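You operate a simulated robot arm through the tools that you are given. There is no shell and no other tool.

The job below is to be done with a simulated robot arm. You get a single attempt, and the scene is never put back.

TASK
Wipe both marks off the trolley top with the blue pad.
Fine: the pads are in the drawer; put it back and shut the drawer. What is to be rubbed or washed off counts as gone when no trace of it is left.

Only the result counts: the job must be done as asked and must still hold three seconds after the hand-in. Knocking over, shifting, dropping, spilling or breaking anything else fails it.

THE ROBOT
A 7-joint arm with a two-finger parallel gripper, fixed in place. Base frame: the origin is at the foot of the arm, x ahead of it, y to its left, z up. Units: m, rad, N and s.
Its first joint turns from -2.601 to 2.601 rad. Payload 3.43 kg.
Tool frame: the origin (TCP) lies between the finger pads and is the grasp point; the fingertips stand 0.03 m ahead of it; z points along the fingers, y is the line along which they close. Largest opening 0.094 m; finger width 0.028, thickness 0.01; the body of the gripper, 0.05 by 0.096 m, starts 0.055 m behind the TCP.
Orientation is that of the tool frame in the base frame, as a unit quaternion [x, y, z, w]. With the fingers straight down and closing along the base's y, the tool's x points along the base's -x, its y along +y and its z along -z.

THE INTERFACE
- The arm moves only by the tool arm_command. Its argument "series" is a list of rows, each a list of 3 entries, a list of its own where there are three numbers: the shift along the base's x, y, z in units of 500 mm (1.0 is 500 mm), then the turn, a rotation vector about the base's x, y, z in units of 45 degrees (1.0 is 45 degrees), then the finger opening in cm, from 0 to 9.4. In form: [[[dx, dy, dz], [rx, ry, rz], hand], ...]. A call has 1 to 20 rows; each row is the pose to reach, as a shift and turn from the pose commanded when the call began. A call with a number of a shift or a turn outside -1 to 1 is refused whole. Each row takes 0.2 s and may step no farther than 0.05 m and 0.15 rad from the row before; otherwise, or with a gripper value out of range, the whole call is refused. Where a pose cannot be reached the arm comes as near as it can. A force on the tool above 40 N (or 10 N above the force at the start of the call, whichever is more), or a blocked arm, ends the call early, and 0.2 s more pass. The fingers move at their own pace (about 0.045 m/s each) and stop on an object; they squeeze with about 22 N. The grip force told is the motor's: it shows also when the fingers shut on nothing. Time passes only in rows, and 0.2 s behind the last, so rows that repeat a pose let the fingers close. The reply holds the time, the measured pose of the TCP, the force on the tool along the base axes, the opening and the grip force, in the units named above and with some noise, with the torque about the TCP (base axes, N m) and any sound that the robot's microphone picked up, and new pictures: "views" is both (left out), scene, wrist or none.
- Cameras (640 x 400 px; columns grow to the right, rows downward): "scene" is fixed at [0.0461, -0.655, 1.4375]; the picture's right is [-0.72, -0.69, 0.00], its down [-0.49, 0.52, -0.70] and it looks along [0.48, -0.51, -0.72] (base axes); focal length 315 px, centre (320, 200). "wrist" rides on the gripper at [0.076, 0.014, -0.102] in the tool frame; the picture's right is [-0.18, 0.98, 0.00], its down [-0.75, -0.14, -0.64] and it looks along [-0.63, -0.12, 0.77] (tool axes); focal length 243 px, centre (320, 200). There is no depth. A picture from a camera that has moved, and an enlarged one, comes with that camera's place and axes in the base frame and with its lens. The place of the scene camera against the robot may be out by one fixed shift of up to 0.012 m in any direction.
- close_up(camera, box): a new picture of the part [left, top, right, bottom] of that camera's present view, enlarged. No time passes.
- finish_job(): hands the job in; it is judged then, once.

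Nothing tells you positions but the pictures and the camera data. Unless the task says otherwise, let go and move clear before handing in.

The tools are called after "Call:" as a command line: name --argument value ..., lists and objects as JSON in quotes. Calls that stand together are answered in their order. arm_command: Moves the arm, as the interface text tells. Its arguments: {"type":"object","properties":{"series":{"type":"array"},"views":{"type":"string","enum":["both","scene","wrist","none"]}},"required":["series"]} The other tools are called the same way: close_up (camera, box) takes an enlarged picture of a part of a camera's view; finish_job () hands the job in.

At the start:

```text
time: 0.0
tool_pos: [0.4501, -0.8789, 1.0858]
tcp_rot: [0.0, 1.0, 0.0, 0.001]
ft_force: [-0.2, 0.1, 0.1]
ft_torque: [-0.02, 0.01, -0.01]
finger_gap: 0.0941
gripper_force: 0.1
```

scene: 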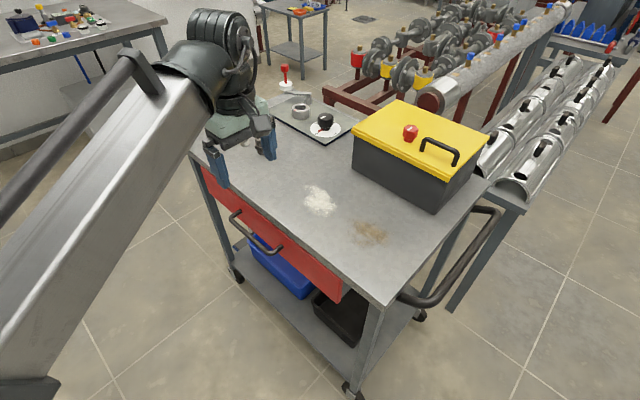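
wrist: 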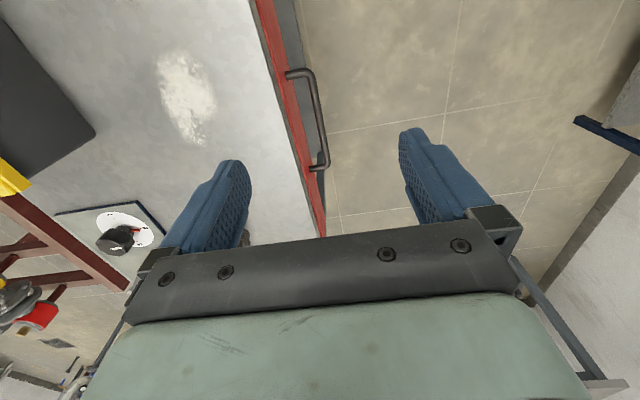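

The trolley top, at roughly z 0.81, carries a white powdery mark and a brown mark. The red drawer in the trolley faces the robot (+y side). I'll look closer before moving.

Call:
close_up --camera "scene" --box '[180, 120, 420, 320]'

Call:
close_up --camera "wrist" --box '[120, 0, 440, 200]'

Call:
close_up --camera "scene" --box '[240, 50, 500, 210]'

```text
2.00 times, centred on (300, 220) of scene
camera zoom: at [0.0461, -0.655, 1.4375], right [-0.72, -0.69, 0.0], down [-0.49, 0.52, -0.7], along [0.48, -0.51, -0.72], focal length 630 px, centre (360, 160)
```

zoom: 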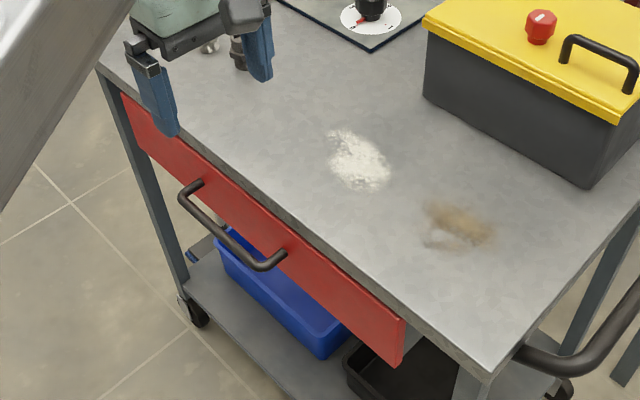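

```text
2.00 times, centred on (280, 100) of wrist
camera zoom: at [0.3742, -0.8649, 1.188], right [0.18, 0.98, 0.0], down [0.75, -0.14, 0.64], along [0.63, -0.12, -0.77], focal length 485 px, centre (400, 400)
```

zoom: 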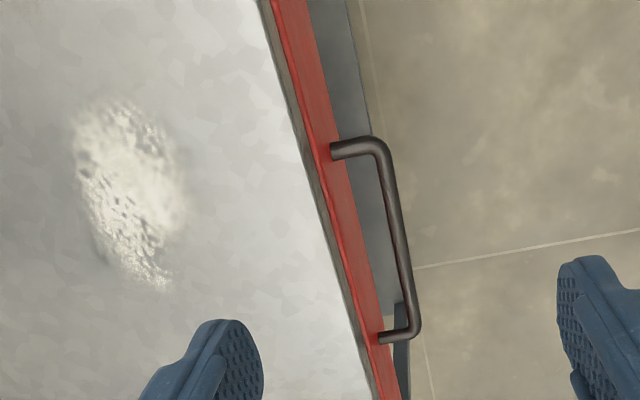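

```text
2.46 times, centred on (370, 130) of scene
camera zoom: at [0.0461, -0.655, 1.4375], right [-0.72, -0.69, 0.0], down [-0.49, 0.52, -0.7], along [0.48, -0.51, -0.72], focal length 776 px, centre (197, 372)
```

zoom: 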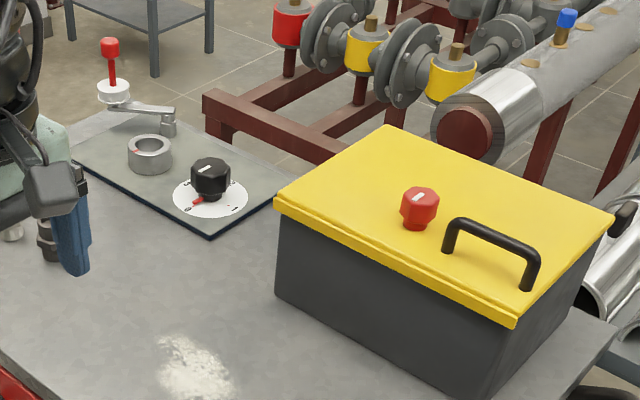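

The handle is a dark bar in front of the red drawer, at about x 0.45–0.6. I'll shift the arm sideways in free air so the wrist camera sees it from another place, for triangulation.

Call:
arm_command --series '[[[-0.08, 0, 0.0], [0, 0, 0], 9.4], [[-0.16, 0, 0], [0, 0, 0], 9.4], [[-0.24, 0, 0], [0, 0, 0], 9.4], [[-0.32, 0, 0], [0, 0, 0], 9.4], [[-0.4, 0, 0], [0, 0, 0], 9.4], [[-0.4, 0, 0], [0, 0, 0], 9.4]]'

```text
time: 1.4
tool_pos: [0.2492, -0.8806, 1.0856]
tcp_rot: [0.0, 1.0, -0.001, 0.0]
ft_force: [0.2, 0.4, -0.3]
ft_torque: [0.04, -0.01, -0.01]
finger_gap: 0.0938
gripper_force: 0.0
camera wrist: at [0.1726, -0.8651, 1.1884], right [0.18, 0.98, 0.0], down [0.75, -0.14, 0.64], along [0.63, -0.12, -0.77], focal length 243 px, centre (320, 200)
```

scene: 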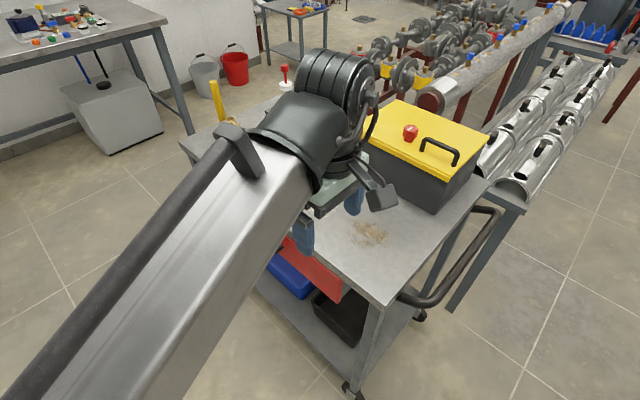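
wrist: 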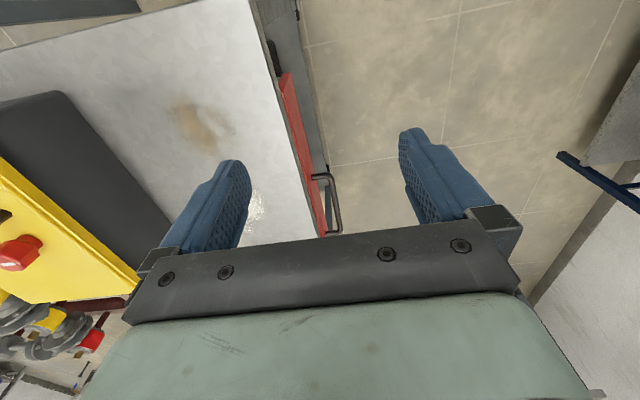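

I can see the brown mark and the handle again from here. I'll zoom in to get accurate pixel positions.

Call:
close_up --camera "wrist" --box '[230, 40, 390, 240]'

Call:
close_up --camera "wrist" --box '[100, 60, 340, 260]'

Call:
close_up --camera "scene" --box '[160, 60, 300, 180]'

```text
2.00 times, centred on (310, 140) of wrist
camera zoom: at [0.1726, -0.8651, 1.1884], right [0.18, 0.98, 0.0], down [0.75, -0.14, 0.64], along [0.63, -0.12, -0.77], focal length 485 px, centre (340, 320)
```

zoom: 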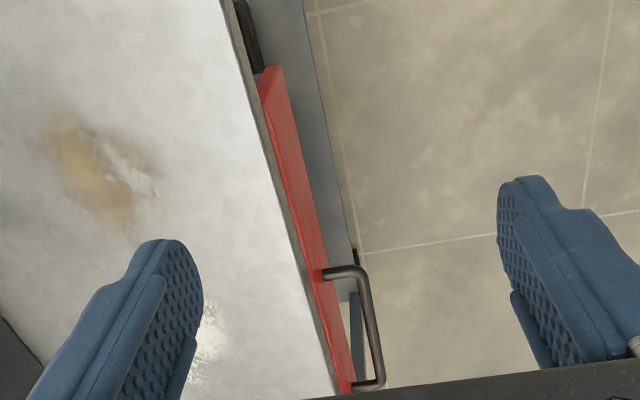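

```text
2.00 times, centred on (220, 160) of wrist
camera zoom: at [0.1726, -0.8651, 1.1884], right [0.18, 0.98, 0.0], down [0.75, -0.14, 0.64], along [0.63, -0.12, -0.77], focal length 485 px, centre (520, 280)
```

zoom: 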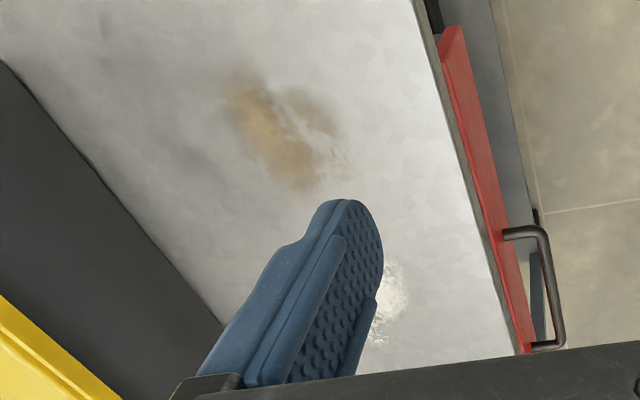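

```text
3.33 times, centred on (230, 120) of scene
camera zoom: at [0.0461, -0.655, 1.4375], right [-0.72, -0.69, 0.0], down [-0.49, 0.52, -0.7], along [0.48, -0.51, -0.72], focal length 1050 px, centre (620, 467)
```

zoom: 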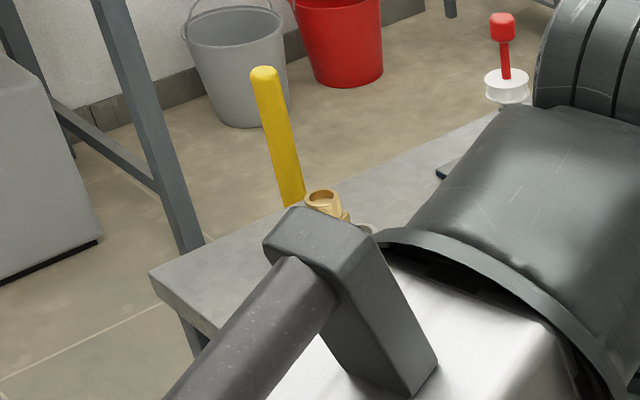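

The handle bar runs from about x 0.46 to 0.645 at y about -0.895, z about 0.76. I'll move to another viewpoint to fix the tabletop height and the marks.

Call:
arm_command --series '[[[0.03, 0.07, 0.03], [0, 0, 0], 9.4], [[0.06, 0.14, 0.07], [0, 0, 0], 9.4], [[0.1, 0.2, 0.1], [0, 0, 0], 9.4], [[0.1, 0.26, 0.13], [0, 0, 0], 9.4], [[0.1, 0.26, 0.13], [0, 0, 0], 9.4]]'

Call:
close_up --camera "wrist" --box '[60, 40, 300, 240]'

```text
time: 2.6
tool_pos: [0.2998, -0.7481, 1.1515]
tcp_rot: [0.0, 1.0, 0.0, 0.0]
ft_force: [0.1, 0.3, 0.0]
ft_torque: [0.0, -0.01, 0.02]
finger_gap: 0.0942
gripper_force: 0.1
camera wrist: at [0.2241, -0.7348, 1.254], right [0.18, 0.98, 0.0], down [0.75, -0.14, 0.64], along [0.63, -0.12, -0.77], focal length 243 px, centre (320, 200)
```

scene: 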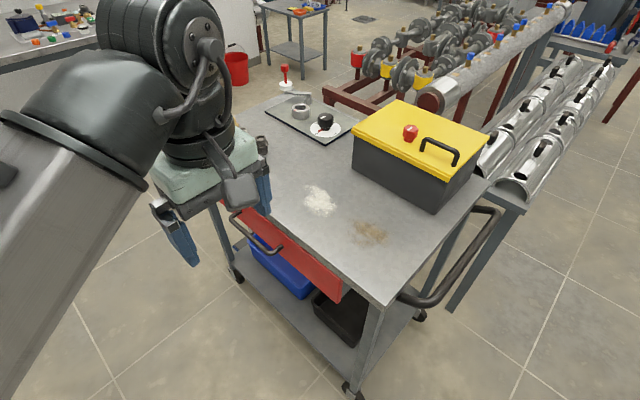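
wrist: 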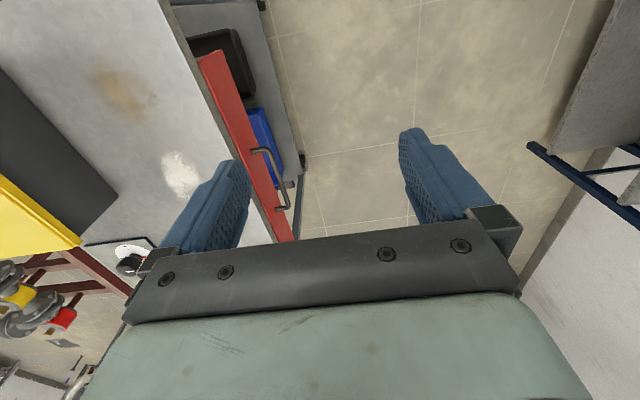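

```text
2.00 times, centred on (180, 140) of wrist
camera zoom: at [0.2241, -0.7348, 1.254], right [0.18, 0.98, 0.0], down [0.75, -0.14, 0.64], along [0.63, -0.12, -0.77], focal length 485 px, centre (600, 320)
```

zoom: 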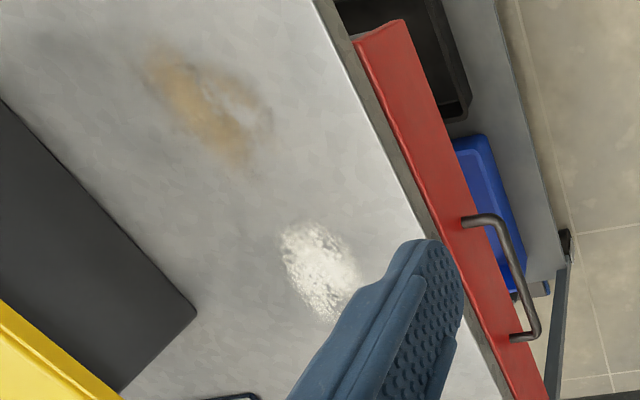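

The tabletop comes out at z about 0.837 with its front edge at y about -0.943. The white mark is near (0.447, -1.07) and the brown one near (0.283, -1.07), both farther out than the stated reach. I'll test in free air whether the arm gets out there pointing straight down.

Call:
arm_command --series '[[[0.03, -0.065, -0.03], [0, 0, 0], 9.4], [[0.06, -0.13, -0.06], [0, 0, 0], 9.4], [[0.09, -0.195, -0.09], [0, 0, 0], 9.4], [[0.12, -0.26, -0.12], [0, 0, 0], 9.4], [[0.15, -0.325, -0.15], [0, 0, 0], 9.4], [[0.18, -0.39, -0.18], [0, 0, 0], 9.4], [[0.21, -0.455, -0.21], [0, 0, 0], 9.4], [[0.24, -0.52, -0.24], [0, 0, 0], 9.4], [[0.27, -0.585, -0.27], [0, 0, 0], 9.4], [[0.294, -0.642, -0.3], [0, 0, 0], 9.4], [[0.294, -0.642, -0.3], [0, 0, 0], 9.4]]'

```text
time: 5.0
tool_pos: [0.4475, -1.0709, 0.9998]
tcp_rot: [0.0, 1.0, -0.001, 0.001]
ft_force: [-0.3, 0.4, 0.0]
ft_torque: [-0.03, 0.02, 0.03]
finger_gap: 0.0939
gripper_force: 0.0
camera wrist: at [0.371, -1.0559, 1.1033], right [0.18, 0.98, 0.0], down [0.75, -0.14, 0.64], along [0.63, -0.12, -0.77], focal length 243 px, centre (320, 200)
```

scene: 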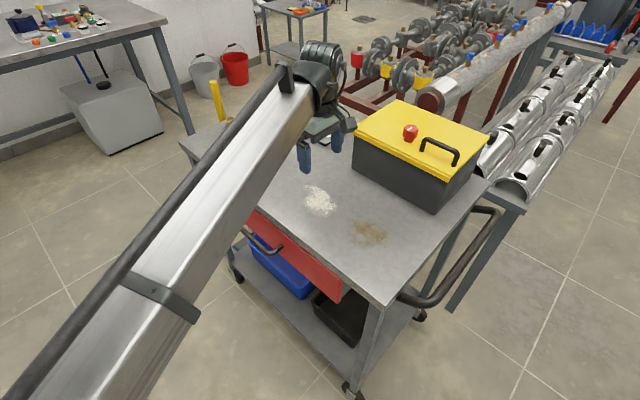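
wrist: 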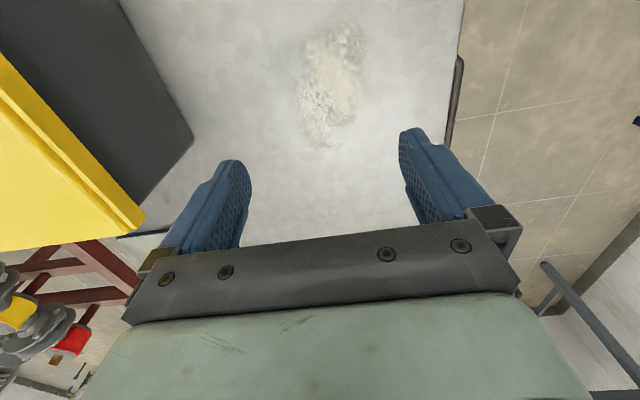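

The arm reaches there with no trouble. I'll zoom in on the mark from here to refine the table height.

Call:
close_up --camera "wrist" --box '[220, 0, 480, 160]'

Call:
close_up --camera "scene" --box '[220, 160, 420, 300]'

```text
2.46 times, centred on (350, 80) of wrist
camera zoom: at [0.371, -1.0559, 1.1033], right [0.18, 0.98, 0.0], down [0.75, -0.14, 0.64], along [0.63, -0.12, -0.77], focal length 597 px, centre (246, 495)
```

zoom: 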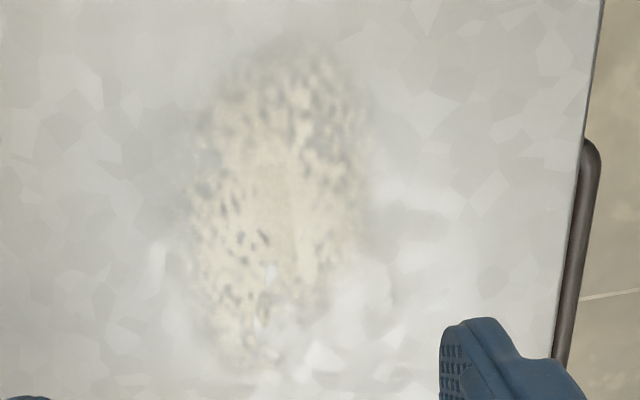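

```text
2.86 times, centred on (320, 230) of scene
camera zoom: at [0.0461, -0.655, 1.4375], right [-0.72, -0.69, 0.0], down [-0.49, 0.52, -0.7], along [0.48, -0.51, -0.72], focal length 900 px, centre (320, 114)
```

zoom: 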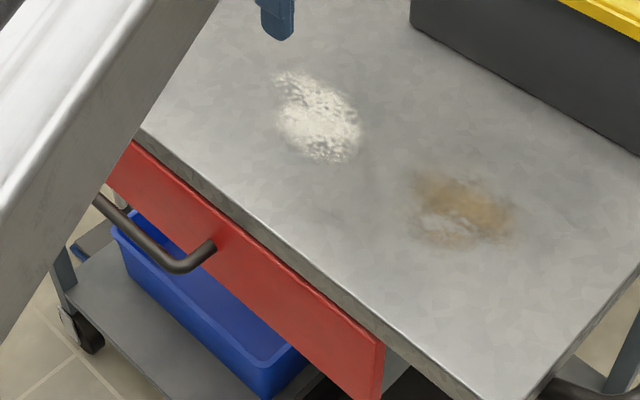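

The table is at z about 0.846. Next I'll move in front of the drawer handle with the tool tilted 30 degrees toward it, then look again before gripping.

Call:
arm_command --series '[[[0.03, 0.077, 0.02], [0, 0, 0], 9.4], [[0.06, 0.154, 0.02], [0, 0, 0], 9.4], [[0.09, 0.231, 0.02], [0, 0, 0], 9.4], [[0.12, 0.308, 0.02], [0, 0, 0], 8], [[0.15, 0.385, 0.02], [-0.167, 0, 0], 7], [[0.18, 0.46, 0.0], [-0.333, 0, 0], 6], [[0.211, 0.52, -0.04], [-0.5, 0, 0], 5], [[0.211, 0.52, -0.12], [-0.667, 0, 0], 4], [[0.211, 0.52, -0.16], [-0.667, 0, 0], 4], [[0.211, 0.52, -0.16], [-0.667, 0, 0], 4]]'

Call:
close_up --camera "wrist" --box '[160, 40, 480, 240]'

```text
time: 7.2
tool_pos: [0.5532, -0.8092, 0.9202]
tcp_rot: [0.0, 0.966, -0.26, 0.0]
ft_force: [-0.1, 1.2, 0.6]
ft_torque: [0.03, -0.01, 0.0]
finger_gap: 0.0399
gripper_force: 0.1
camera wrist: at [0.4769, -0.7457, 1.0021], right [0.18, 0.85, -0.49], down [0.75, 0.2, 0.63], along [0.63, -0.49, -0.6], focal length 243 px, centre (320, 200)
```

scene: 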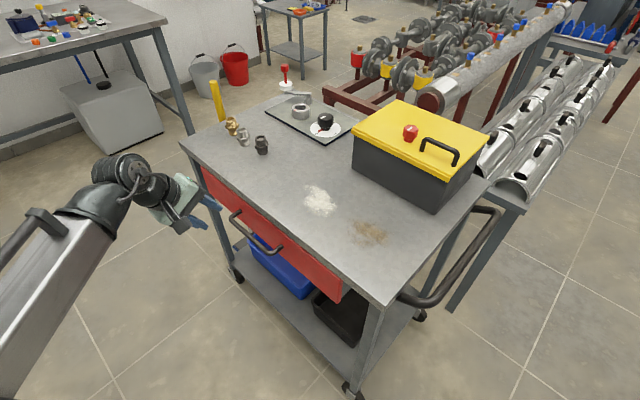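
wrist: 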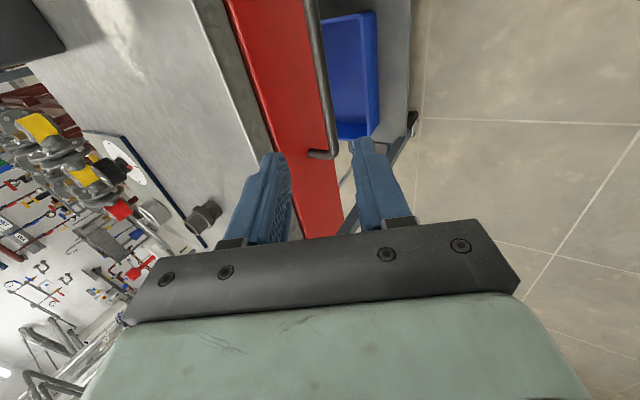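

```text
2.00 times, centred on (320, 140) of wrist
camera zoom: at [0.4769, -0.7457, 1.0021], right [0.18, 0.85, -0.49], down [0.75, 0.2, 0.63], along [0.63, -0.49, -0.6], focal length 485 px, centre (320, 320)
```

zoom: 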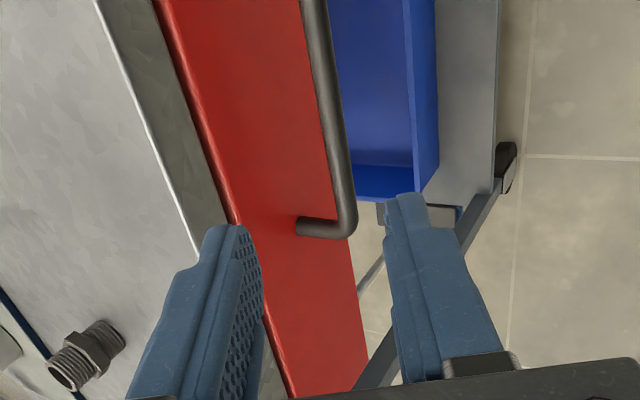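

The bar lies about 0.18 m ahead along the tool axis, roughly centred between the fingers. I'll go most of the way and check the alignment.

Call:
arm_command --series '[[[0, -0.034, -0.065], [0, 0, 0], 4], [[0, -0.068, -0.13], [0, 0, 0], 3.6], [[0, -0.102, -0.195], [0, 0, 0], 3.6], [[0, -0.136, -0.26], [0, 0, 0], 3.6], [[0, -0.136, -0.26], [0, 0, 0], 3.6]]'

Call:
close_up --camera "wrist" --box '[200, 60, 440, 260]'

Call:
close_up --camera "scene" --box '[160, 160, 320, 280]'

```text
time: 8.4
tool_pos: [0.5535, -0.8783, 0.7899]
tcp_rot: [0.0, 0.966, -0.259, 0.0]
ft_force: [-0.3, -0.7, -0.7]
ft_torque: [-0.02, 0.0, 0.0]
finger_gap: 0.0362
gripper_force: 0.0
camera wrist: at [0.4769, -0.8146, 0.8715], right [0.18, 0.85, -0.49], down [0.75, 0.2, 0.63], along [0.63, -0.49, -0.6], focal length 243 px, centre (320, 200)
```

scene: 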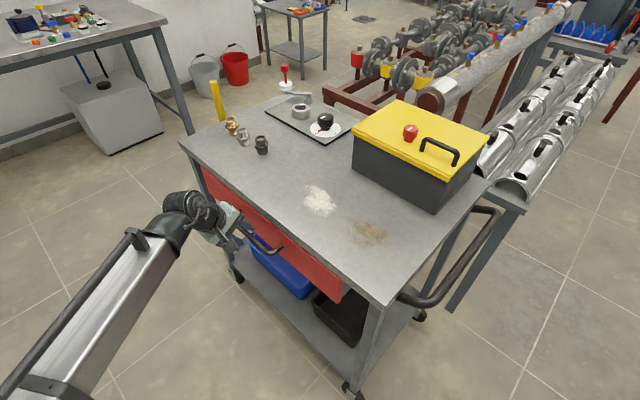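
wrist: 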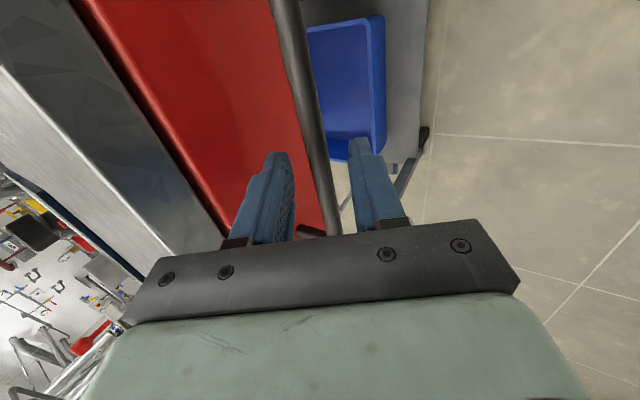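

```text
2.00 times, centred on (320, 160) of wrist
camera zoom: at [0.4769, -0.8146, 0.8715], right [0.18, 0.85, -0.49], down [0.75, 0.2, 0.63], along [0.63, -0.49, -0.6], focal length 485 px, centre (320, 280)
```

zoom: 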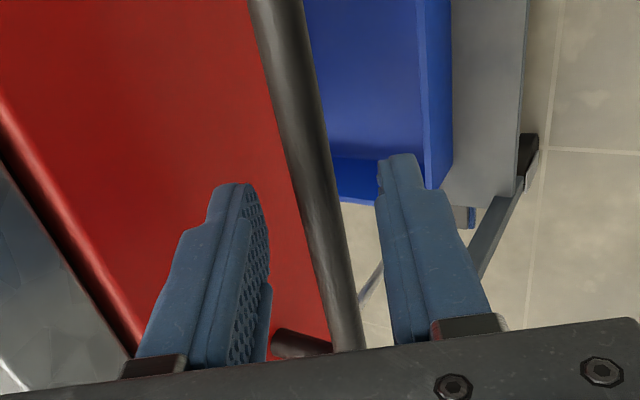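

```text
3.33 times, centred on (240, 220) of scene
camera zoom: at [0.0461, -0.655, 1.4375], right [-0.72, -0.69, 0.0], down [-0.49, 0.52, -0.7], along [0.48, -0.51, -0.72], focal length 1050 px, centre (587, 133)
```

zoom: 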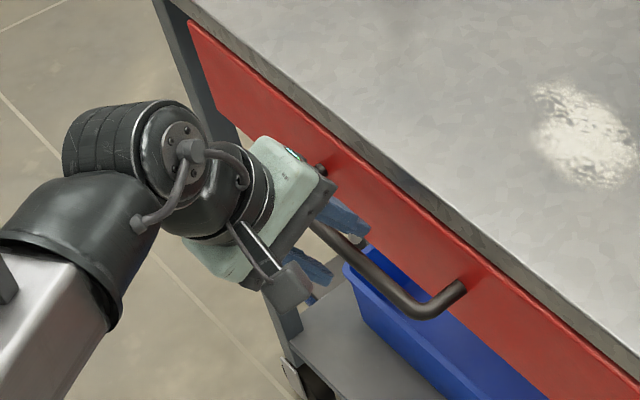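

The bar is centred between the fingers. I'll move forward about 3 cm and close on it.

Call:
arm_command --series '[[[0, -0.015, -0.0255], [0, 0, 0], 3.6], [[0, -0.03, -0.051], [0, 0, 0], 3.6], [[0, -0.03, -0.051], [0, 0, 0], 0], [[0, -0.03, -0.051], [0, 0, 0], 0], [[0, -0.03, -0.051], [0, 0, 0], 0], [[0, -0.03, -0.051], [0, 0, 0], 0]]'

```text
time: 9.8
tool_pos: [0.5528, -0.8928, 0.7657]
tcp_rot: [0.0, 0.966, -0.26, 0.001]
ft_force: [-0.8, -6.2, 11.8]
ft_torque: [-0.08, 0.24, 0.43]
finger_gap: 0.0164
gripper_force: 44.6
camera wrist: at [0.4769, -0.8296, 0.8473], right [0.18, 0.85, -0.49], down [0.75, 0.2, 0.63], along [0.63, -0.49, -0.6], focal length 243 px, centre (320, 200)
```

scene: 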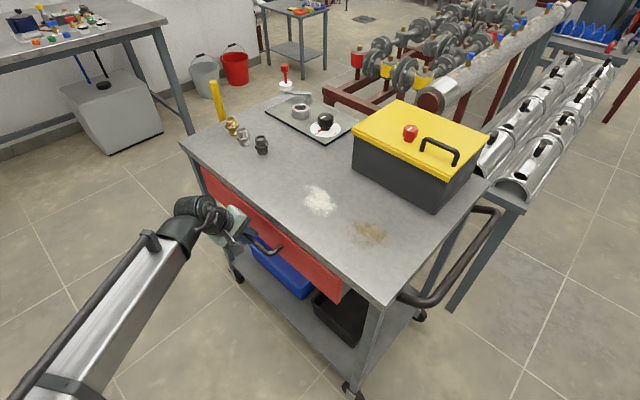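
wrist: 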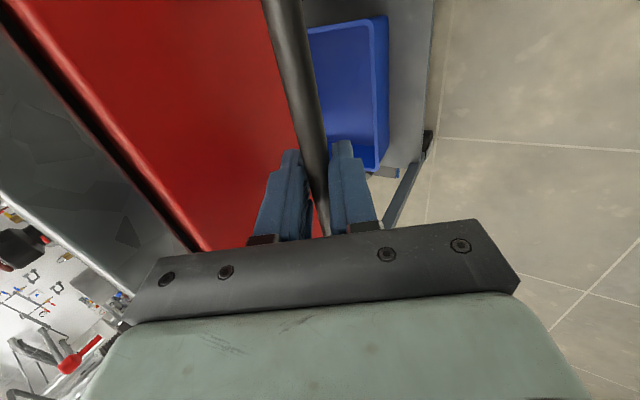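

The handle is gripped (gap 16 mm). Now I'll pull the drawer gently toward +y.

Call:
arm_command --series '[[[0, 0.02, 0], [0, 0, 0], 0], [[0, 0.04, 0], [0, 0, 0], 0], [[0, 0.07, 0], [0, 0, 0], 0], [[0, 0.1, 0], [0, 0, 0], 0], [[0, 0.13, 0], [0, 0, 0], 0], [[0, 0.16, 0], [0, 0, 0], 0]]'

```text
time: 11.2
tool_pos: [0.5528, -0.8124, 0.7637]
tcp_rot: [0.0, 0.966, -0.259, 0.001]
ft_force: [2.6, 1.9, 16.5]
ft_torque: [-0.03, -0.37, 0.71]
finger_gap: 0.0162
gripper_force: 45.2
camera wrist: at [0.4768, -0.7483, 0.8474], right [0.18, 0.85, -0.49], down [0.75, 0.2, 0.63], along [0.63, -0.49, -0.6], focal length 243 px, centre (320, 200)
```

scene: 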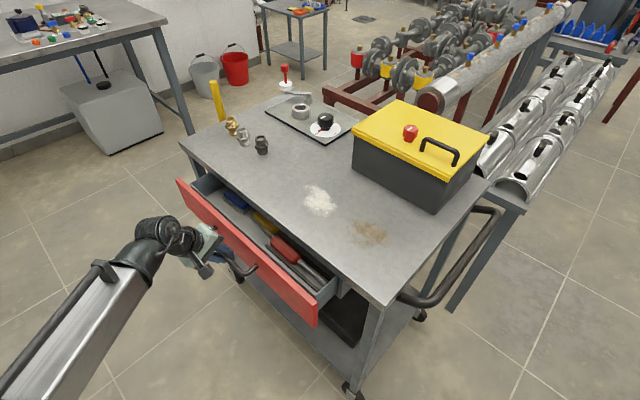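
wrist: 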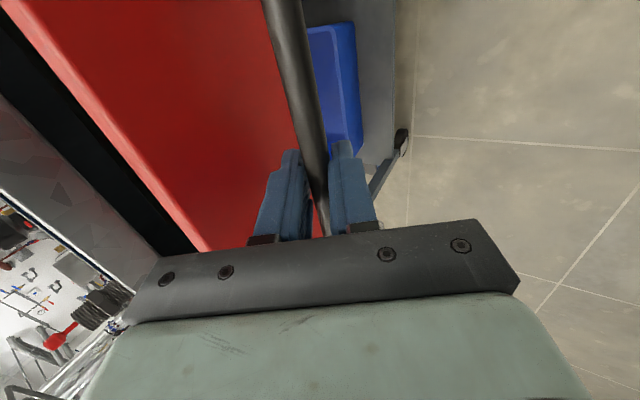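

The drawer opens and a blue, a yellow and a red item show inside. I'll keep pulling.

Call:
arm_command --series '[[[0, 0.03, 0.002], [0, 0, 0], 0], [[0, 0.06, 0.003], [0, 0, 0], 0], [[0, 0.09, 0.003], [0, 0, 0], 0], [[0, 0.12, 0.003], [0, 0, 0], 0], [[0, 0.15, 0.003], [0, 0, 0], 0], [[0, 0.18, 0.003], [0, 0, 0], 0], [[0, 0.21, 0.003], [0, 0, 0], 0]]'

Call:
close_up --camera "scene" --box '[160, 160, 380, 340]'

```text
time: 12.8
tool_pos: [0.5517, -0.7077, 0.7672]
tcp_rot: [0.0, 0.966, -0.26, 0.001]
ft_force: [6.3, 0.7, 28.8]
ft_torque: [-0.19, 0.94, 0.8]
finger_gap: 0.0136
gripper_force: 45.0
camera wrist: at [0.4766, -0.644, 0.8492], right [0.18, 0.85, -0.49], down [0.75, 0.2, 0.63], along [0.63, -0.49, -0.6], focal length 243 px, centre (320, 200)
```

scene: 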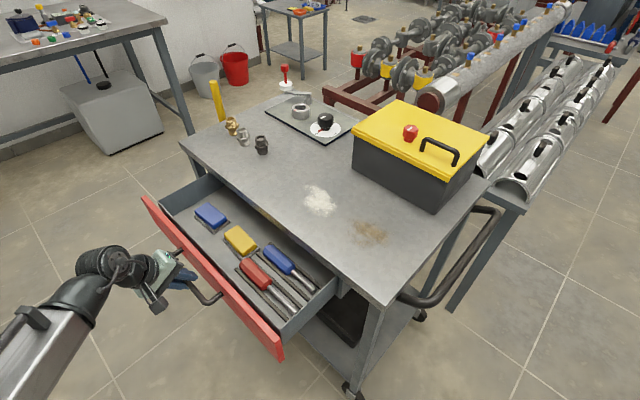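
wrist: 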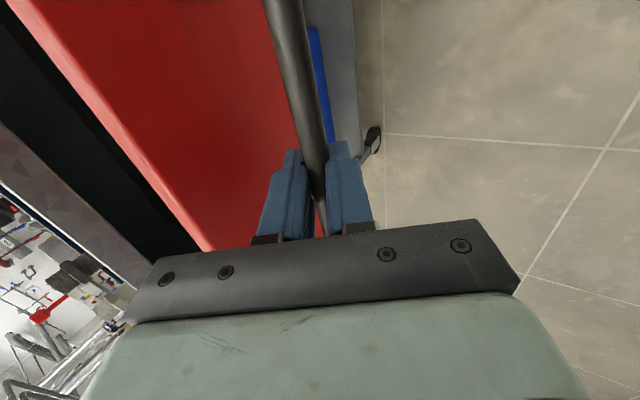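

```text
2.22 times, centred on (270, 250) of scene
camera zoom: at [0.0461, -0.655, 1.4375], right [-0.72, -0.69, 0.0], down [-0.49, 0.52, -0.7], along [0.48, -0.51, -0.72], focal length 700 px, centre (431, 89)
```

zoom: 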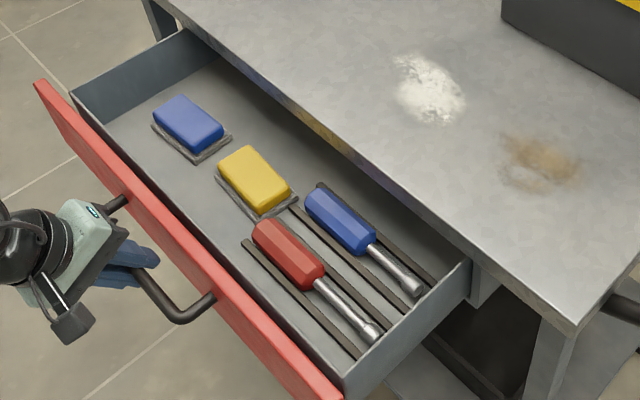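

The drawer is open about 18 cm. The blue pad is a small block on a grey felt base beside a yellow one, and there is also a blue-handled screwdriver, which is not what I need. I'll release the handle and back off, then return the tool to vertical above the drawer to look.

Call:
arm_command --series '[[[0, 0, 0], [0, 0, 0], 3.6], [[0, 0, 0], [0, 0, 0], 3.6], [[0, 0, 0], [0, 0, 0], 3.6], [[0, 0.03, 0.052], [0, 0, 0], 3.8], [[0, 0.07, 0.121], [0, 0, 0], 3.8], [[0, 0.11, 0.19], [0, 0, 0], 3.8], [[0, 0.13, 0.27], [0.167, 0, 0], 5], [[0, 0.13, 0.35], [0.333, 0, 0], 6], [[0, 0.1, 0.43], [0.5, 0, 0], 7], [[0, 0.07, 0.5], [0.667, 0, 0], 8], [[0, 0.0, 0.5], [0.667, 0, 0], 9.4], [[0, 0.0, 0.5], [0.667, 0, 0], 9.4]]'

```text
time: 15.4
tool_pos: [0.5526, -0.71, 1.0159]
tcp_rot: [0.0, 1.0, 0.0, 0.0]
ft_force: [0.2, -0.8, -0.6]
ft_torque: [-0.02, -0.01, -0.02]
finger_gap: 0.0939
gripper_force: 0.0
camera wrist: at [0.477, -0.6951, 1.1189], right [0.18, 0.98, 0.0], down [0.75, -0.14, 0.64], along [0.63, -0.12, -0.77], focal length 243 px, centre (320, 200)
```

scene: 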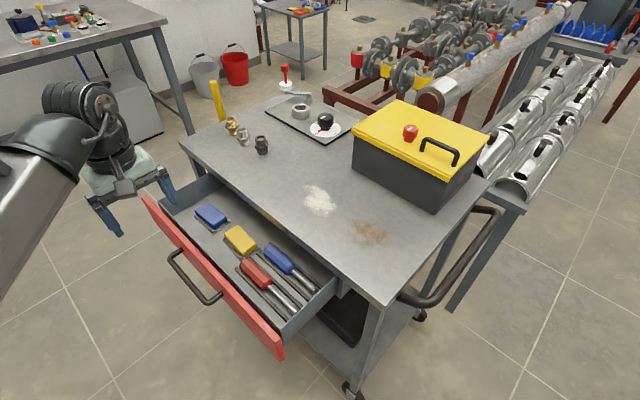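
wrist: 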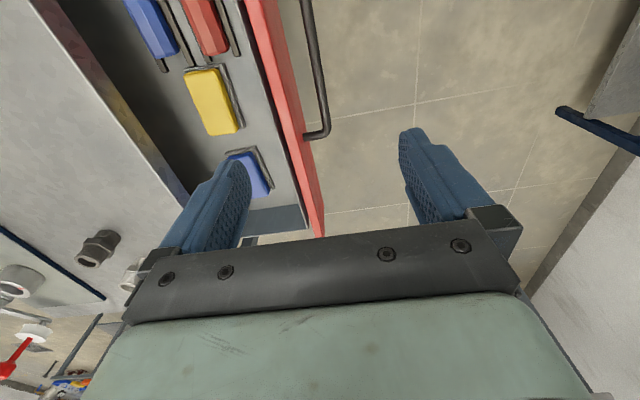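

The drawer stayed put. I'll shift so the blue pad lies in clear view between the fingers.

Call:
arm_command --series '[[[-0.06, -0.05, 0], [0, 0, 0], 9.4], [[-0.12, -0.1, 0], [0, 0, 0], 9.4], [[-0.18, -0.15, 0], [0, 0, 0], 9.4], [[-0.24, -0.2, 0], [0, 0, 0], 9.4], [[-0.24, -0.25, 0], [0, 0, 0], 9.4], [[-0.24, -0.25, 0], [0, 0, 0], 9.4]]' --views "wrist"

Call:
close_up --camera "wrist" --box '[200, 60, 440, 240]'

Call:
close_up --camera "scene" --box '[180, 180, 280, 260]'

```text
time: 16.8
tool_pos: [0.4315, -0.8338, 1.0149]
tcp_rot: [-0.001, 1.0, 0.0, 0.0]
ft_force: [-0.3, -0.1, 0.3]
ft_torque: [-0.01, 0.0, -0.01]
finger_gap: 0.0939
gripper_force: 0.1
camera wrist: at [0.3566, -0.8196, 1.1187], right [0.18, 0.98, 0.0], down [0.75, -0.14, 0.64], along [0.63, -0.12, -0.77], focal length 243 px, centre (320, 200)
```

wrist: 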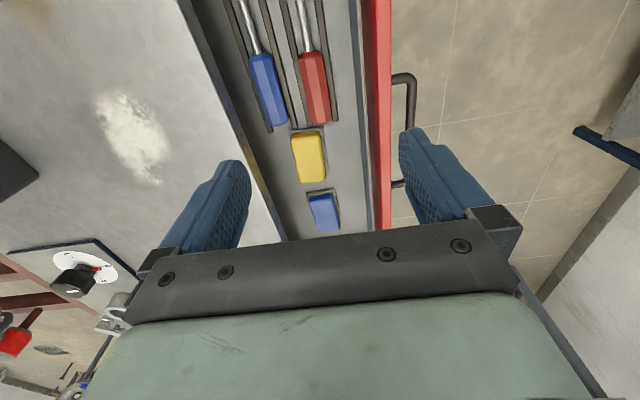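

```text
2.22 times, centred on (320, 150) of wrist
camera zoom: at [0.3566, -0.8196, 1.1187], right [0.18, 0.98, 0.0], down [0.75, -0.14, 0.64], along [0.63, -0.12, -0.77], focal length 539 px, centre (320, 311)
```

zoom: 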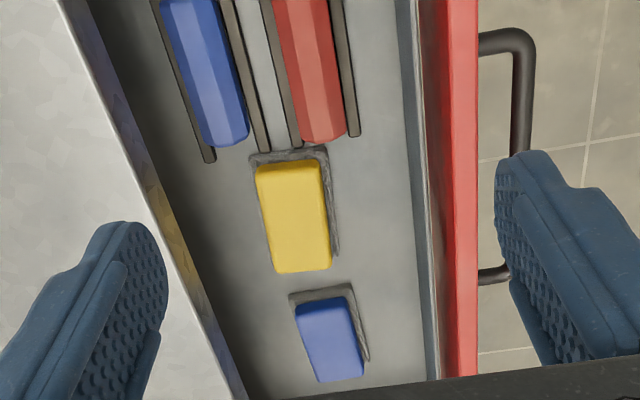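

```text
5.00 times, centred on (230, 220) of scene
camera zoom: at [0.0461, -0.655, 1.4375], right [-0.72, -0.69, 0.0], down [-0.49, 0.52, -0.7], along [0.48, -0.51, -0.72], focal length 1575 px, centre (770, 100)
```

zoom: 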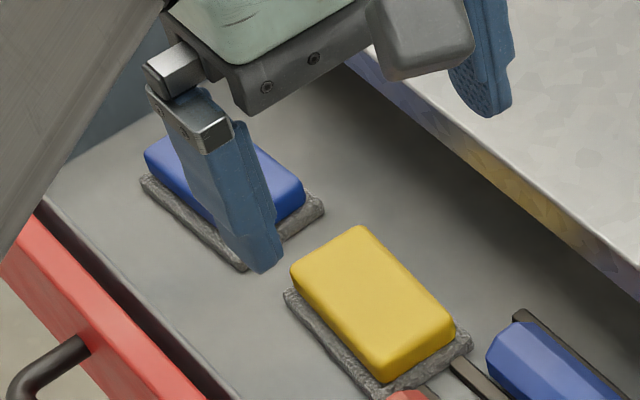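

The blue pad (block on felt) sits in the drawer near (0.74, -0.878), with its top around z 0.71. I'll move nearly above it for an accurate look.

Call:
arm_command --series '[[[0.08, -0.015, 0], [0, 0, 0], 9.4], [[0.16, -0.03, 0], [0, 0, 0], 9.4], [[0.24, -0.04, 0], [0, 0, 0], 9.4], [[0.32, -0.05, -0.03], [0, 0, 0], 9.4], [[0.34, -0.06, -0.08], [0, 0, 0], 9.4], [[0.34, -0.06, -0.08], [0, 0, 0], 9.4]]' --views "wrist"

Call:
close_up --camera "wrist" --box '[200, 60, 440, 240]'

```text
time: 18.2
tool_pos: [0.604, -0.8651, 0.9764]
tcp_rot: [0.0, 1.0, 0.0, 0.001]
ft_force: [1.0, 0.5, 0.7]
ft_torque: [0.01, 0.01, 0.01]
finger_gap: 0.0941
gripper_force: 0.0
camera wrist: at [0.5268, -0.8502, 1.0793], right [0.18, 0.98, 0.0], down [0.75, -0.14, 0.64], along [0.63, -0.12, -0.77], focal length 243 px, centre (320, 200)
```

wrist: 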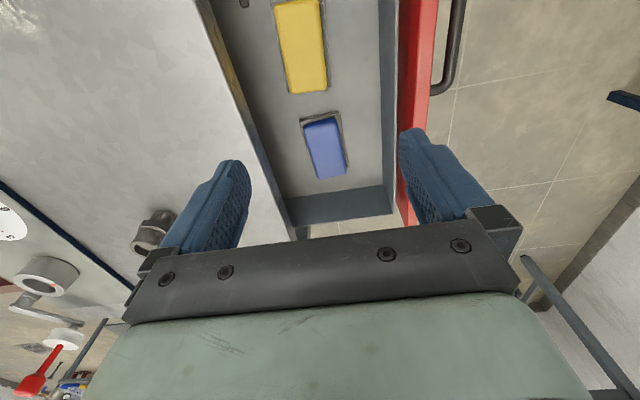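

```text
2.22 times, centred on (320, 150) of wrist
camera zoom: at [0.5268, -0.8502, 1.0793], right [0.18, 0.98, 0.0], down [0.75, -0.14, 0.64], along [0.63, -0.12, -0.77], focal length 539 px, centre (320, 311)
```

zoom: 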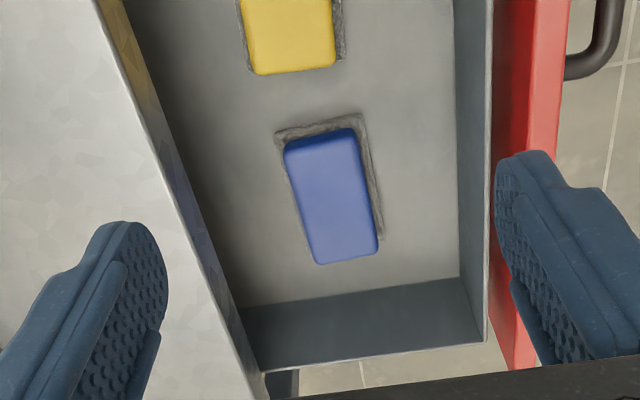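

Blue block: centre about (0.71, -0.874), 0.087 long in x, 0.05 wide in y, top about z 0.735, yawed about 3 degrees. I'll go directly above it, partly open, and check once more before descending.

Call:
arm_command --series '[[[0.07, -0.006, 0], [0, 0, 0.02], 8], [[0.14, -0.012, 0], [0, 0, 0.04], 7.2], [[0.214, -0.018, -0.02], [0, 0, 0.067], 7], [[0.214, -0.018, -0.1], [0, 0, 0.067], 7], [[0.214, -0.018, -0.18], [0, 0, 0.067], 7], [[0.214, -0.018, -0.22], [0, 0, 0.067], 7], [[0.214, -0.018, -0.22], [0, 0, 0.067], 7]]'

Call:
close_up --camera "wrist" --box '[200, 60, 440, 240]'

Call:
close_up --camera "scene" --box '[160, 160, 280, 260]'

```text
time: 19.8
tool_pos: [0.7091, -0.8732, 0.866]
tcp_rot: [-0.026, 1.0, 0.0, 0.0]
ft_force: [0.1, -0.4, -0.5]
ft_torque: [0.01, 0.01, -0.05]
finger_gap: 0.0698
gripper_force: 0.0
camera wrist: at [0.632, -0.8626, 0.9689], right [0.13, 0.99, 0.0], down [0.76, -0.1, 0.64], along [0.64, -0.09, -0.77], focal length 243 px, centre (320, 200)
```

scene: 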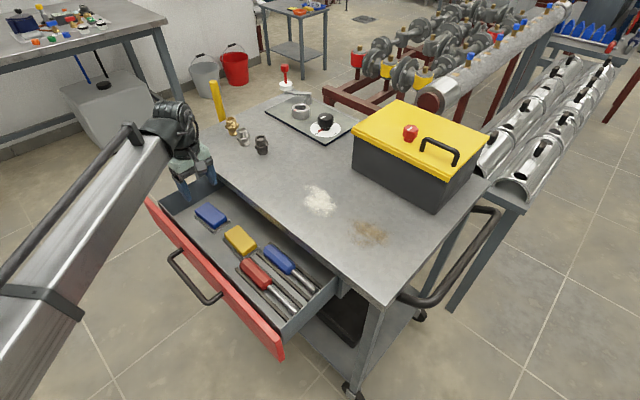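
wrist: 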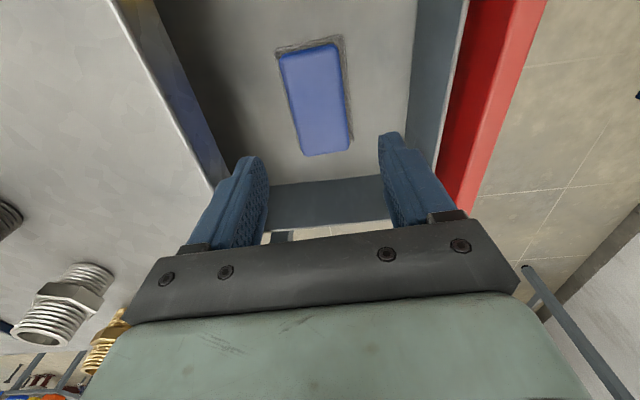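

```text
2.22 times, centred on (320, 150) of wrist
camera zoom: at [0.632, -0.8626, 0.9689], right [0.13, 0.99, 0.0], down [0.76, -0.1, 0.64], along [0.64, -0.09, -0.77], focal length 539 px, centre (320, 311)
```

zoom: 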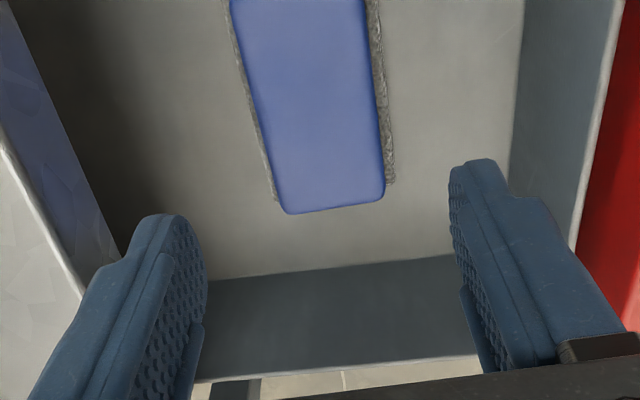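

```text
4.00 times, centred on (220, 210) of scene
camera zoom: at [0.0461, -0.655, 1.4375], right [-0.72, -0.69, 0.0], down [-0.49, 0.52, -0.7], along [0.48, -0.51, -0.72], focal length 1260 px, centre (720, 160)
```

zoom: 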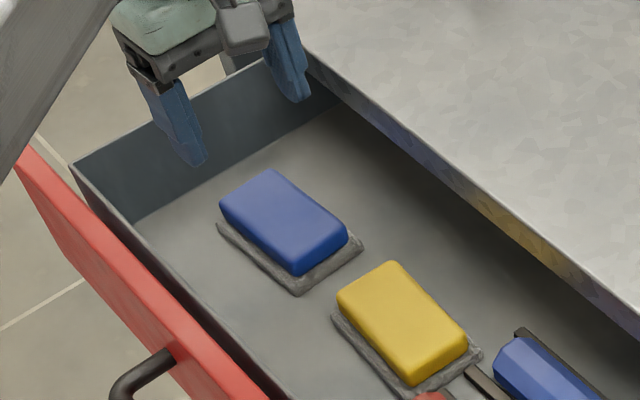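

Everything lines up with the block centred between the fingers. I'll descend so the tips overlap the block by about 2 cm, then close.

Call:
arm_command --series '[[[0.003, 0, -0.07], [0, 0, 0], 7], [[0.003, 0, -0.14], [0, 0, 0], 7], [[0.003, 0, -0.19], [0, 0, 0], 7], [[0.003, 0, -0.22], [0, 0, 0], 7], [[0.003, 0, -0.235], [0, 0, 0], 7], [[0.003, 0, -0.235], [0, 0, 0], 7]]'

Call:
close_up --camera "wrist" --box '[200, 60, 440, 240]'

Call:
close_up --camera "scene" --box '[160, 160, 280, 260]'

```text
time: 21.2
tool_pos: [0.7104, -0.8726, 0.7486]
tcp_rot: [-0.027, 1.0, 0.0, 0.0]
ft_force: [0.3, -0.4, -0.1]
ft_torque: [-0.02, 0.03, -0.02]
finger_gap: 0.0701
gripper_force: 0.1
camera wrist: at [0.6343, -0.8622, 0.8511], right [0.13, 0.99, 0.0], down [0.76, -0.1, 0.64], along [0.64, -0.08, -0.77], focal length 243 px, centre (320, 200)
```

scene: 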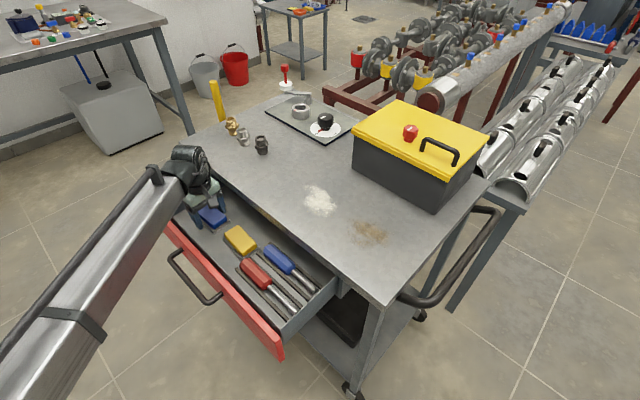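
wrist: 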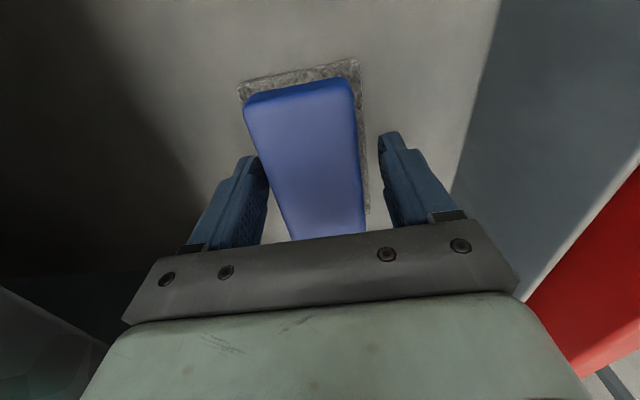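

```text
2.22 times, centred on (320, 150) of wrist
camera zoom: at [0.6343, -0.8622, 0.8511], right [0.13, 0.99, 0.0], down [0.76, -0.1, 0.64], along [0.64, -0.08, -0.77], focal length 539 px, centre (320, 311)
```

zoom: 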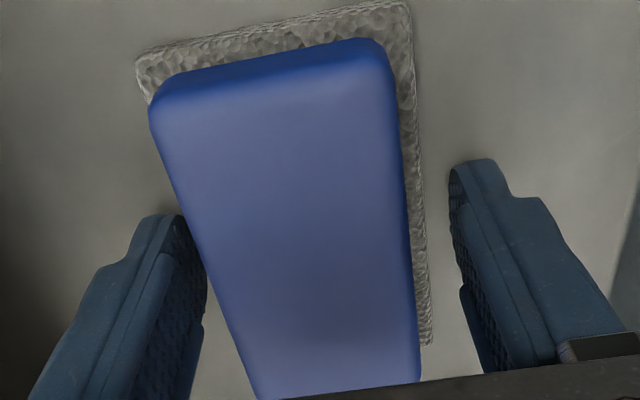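

```text
4.00 times, centred on (220, 210) of scene
camera zoom: at [0.0461, -0.655, 1.4375], right [-0.72, -0.69, 0.0], down [-0.49, 0.52, -0.7], along [0.48, -0.51, -0.72], focal length 1260 px, centre (720, 160)
```

zoom: 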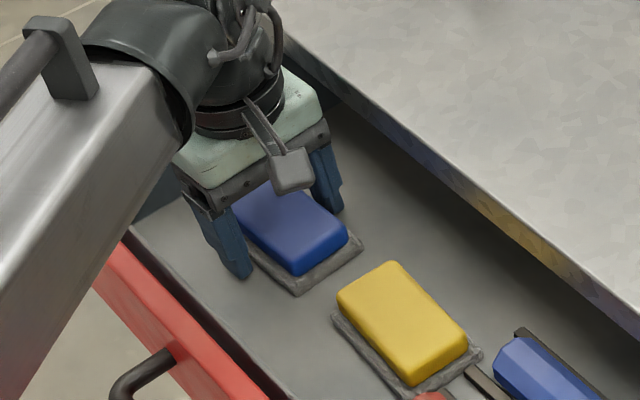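

The block sits between the fingers. Closing now, then a small lift to check the grip.

Call:
arm_command --series '[[[0, 0, 0], [0, 0, 0], 4], [[0, 0, 0], [0, 0, 0], 3], [[0, 0, 0], [0, 0, 0], 3], [[0, 0, 0], [0, 0, 0], 3], [[0, 0, 0], [0, 0, 0], 3], [[0, 0, 0.02], [0, 0, 0], 3], [[0, 0, 0.05], [0, 0, 0], 3], [[0, 0, 0.05], [0, 0, 0], 3]]'

Call:
close_up --camera "scene" --box '[160, 160, 280, 260]'

```text
time: 23.0
tool_pos: [0.711, -0.872, 0.7729]
tcp_rot: [-0.027, 1.0, 0.0, 0.001]
ft_force: [0.3, 0.4, -0.3]
ft_torque: [0.02, -0.03, 0.01]
finger_gap: 0.0611
gripper_force: 21.3
camera wrist: at [0.6345, -0.8619, 0.8766], right [0.13, 0.99, 0.0], down [0.76, -0.1, 0.64], along [0.64, -0.08, -0.77], focal length 243 px, centre (320, 200)
```

scene: 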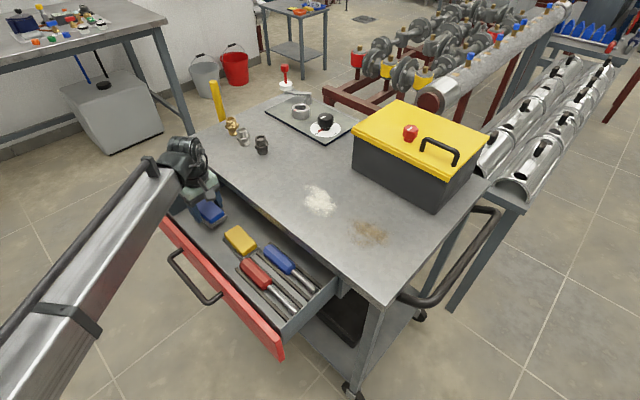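
wrist: 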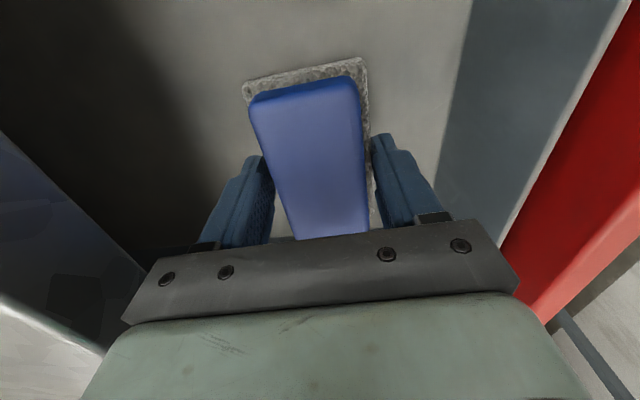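

```text
4.00 times, centred on (220, 210) of scene
camera zoom: at [0.0461, -0.655, 1.4375], right [-0.72, -0.69, 0.0], down [-0.49, 0.52, -0.7], along [0.48, -0.51, -0.72], focal length 1260 px, centre (720, 160)
```

zoom: 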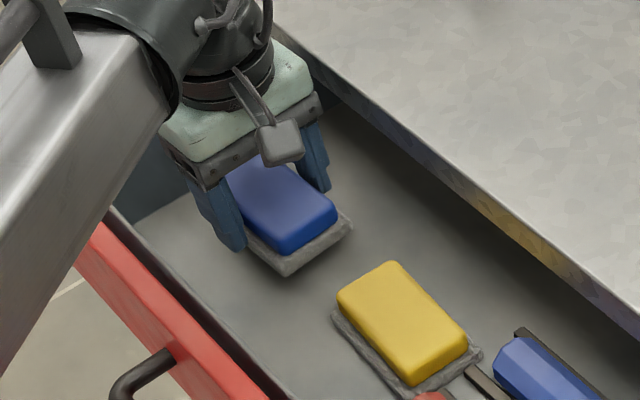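

The pad lifted with the hand. The gap of 61 mm suggests the tips may be gripping the felt base and not the block, so I'll check closely.

Call:
close_up --camera "wrist" --box '[200, 60, 440, 240]'

Call:
close_up --camera "scene" --box '[190, 190, 250, 240]'

```text
2.22 times, centred on (320, 150) of wrist
camera zoom: at [0.6345, -0.8619, 0.8766], right [0.13, 0.99, 0.0], down [0.76, -0.1, 0.64], along [0.64, -0.08, -0.77], focal length 539 px, centre (320, 311)
```

zoom: 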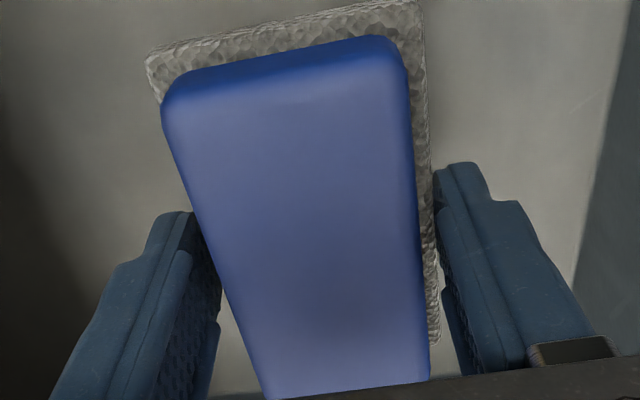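

```text
8.00 times, centred on (220, 215) of scene
camera zoom: at [0.0461, -0.655, 1.4375], right [-0.72, -0.69, 0.0], down [-0.49, 0.52, -0.7], along [0.48, -0.51, -0.72], focal length 2520 px, centre (1120, 80)
```

zoom: 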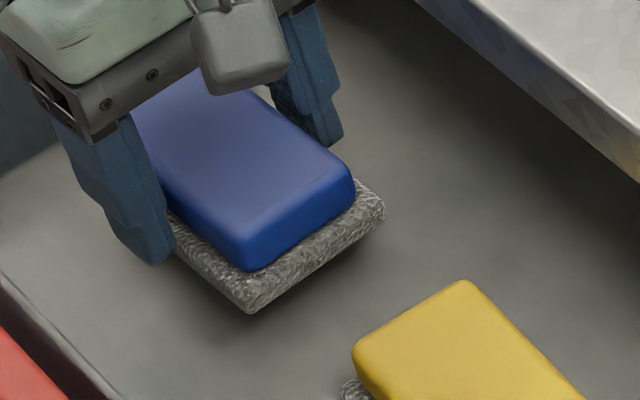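

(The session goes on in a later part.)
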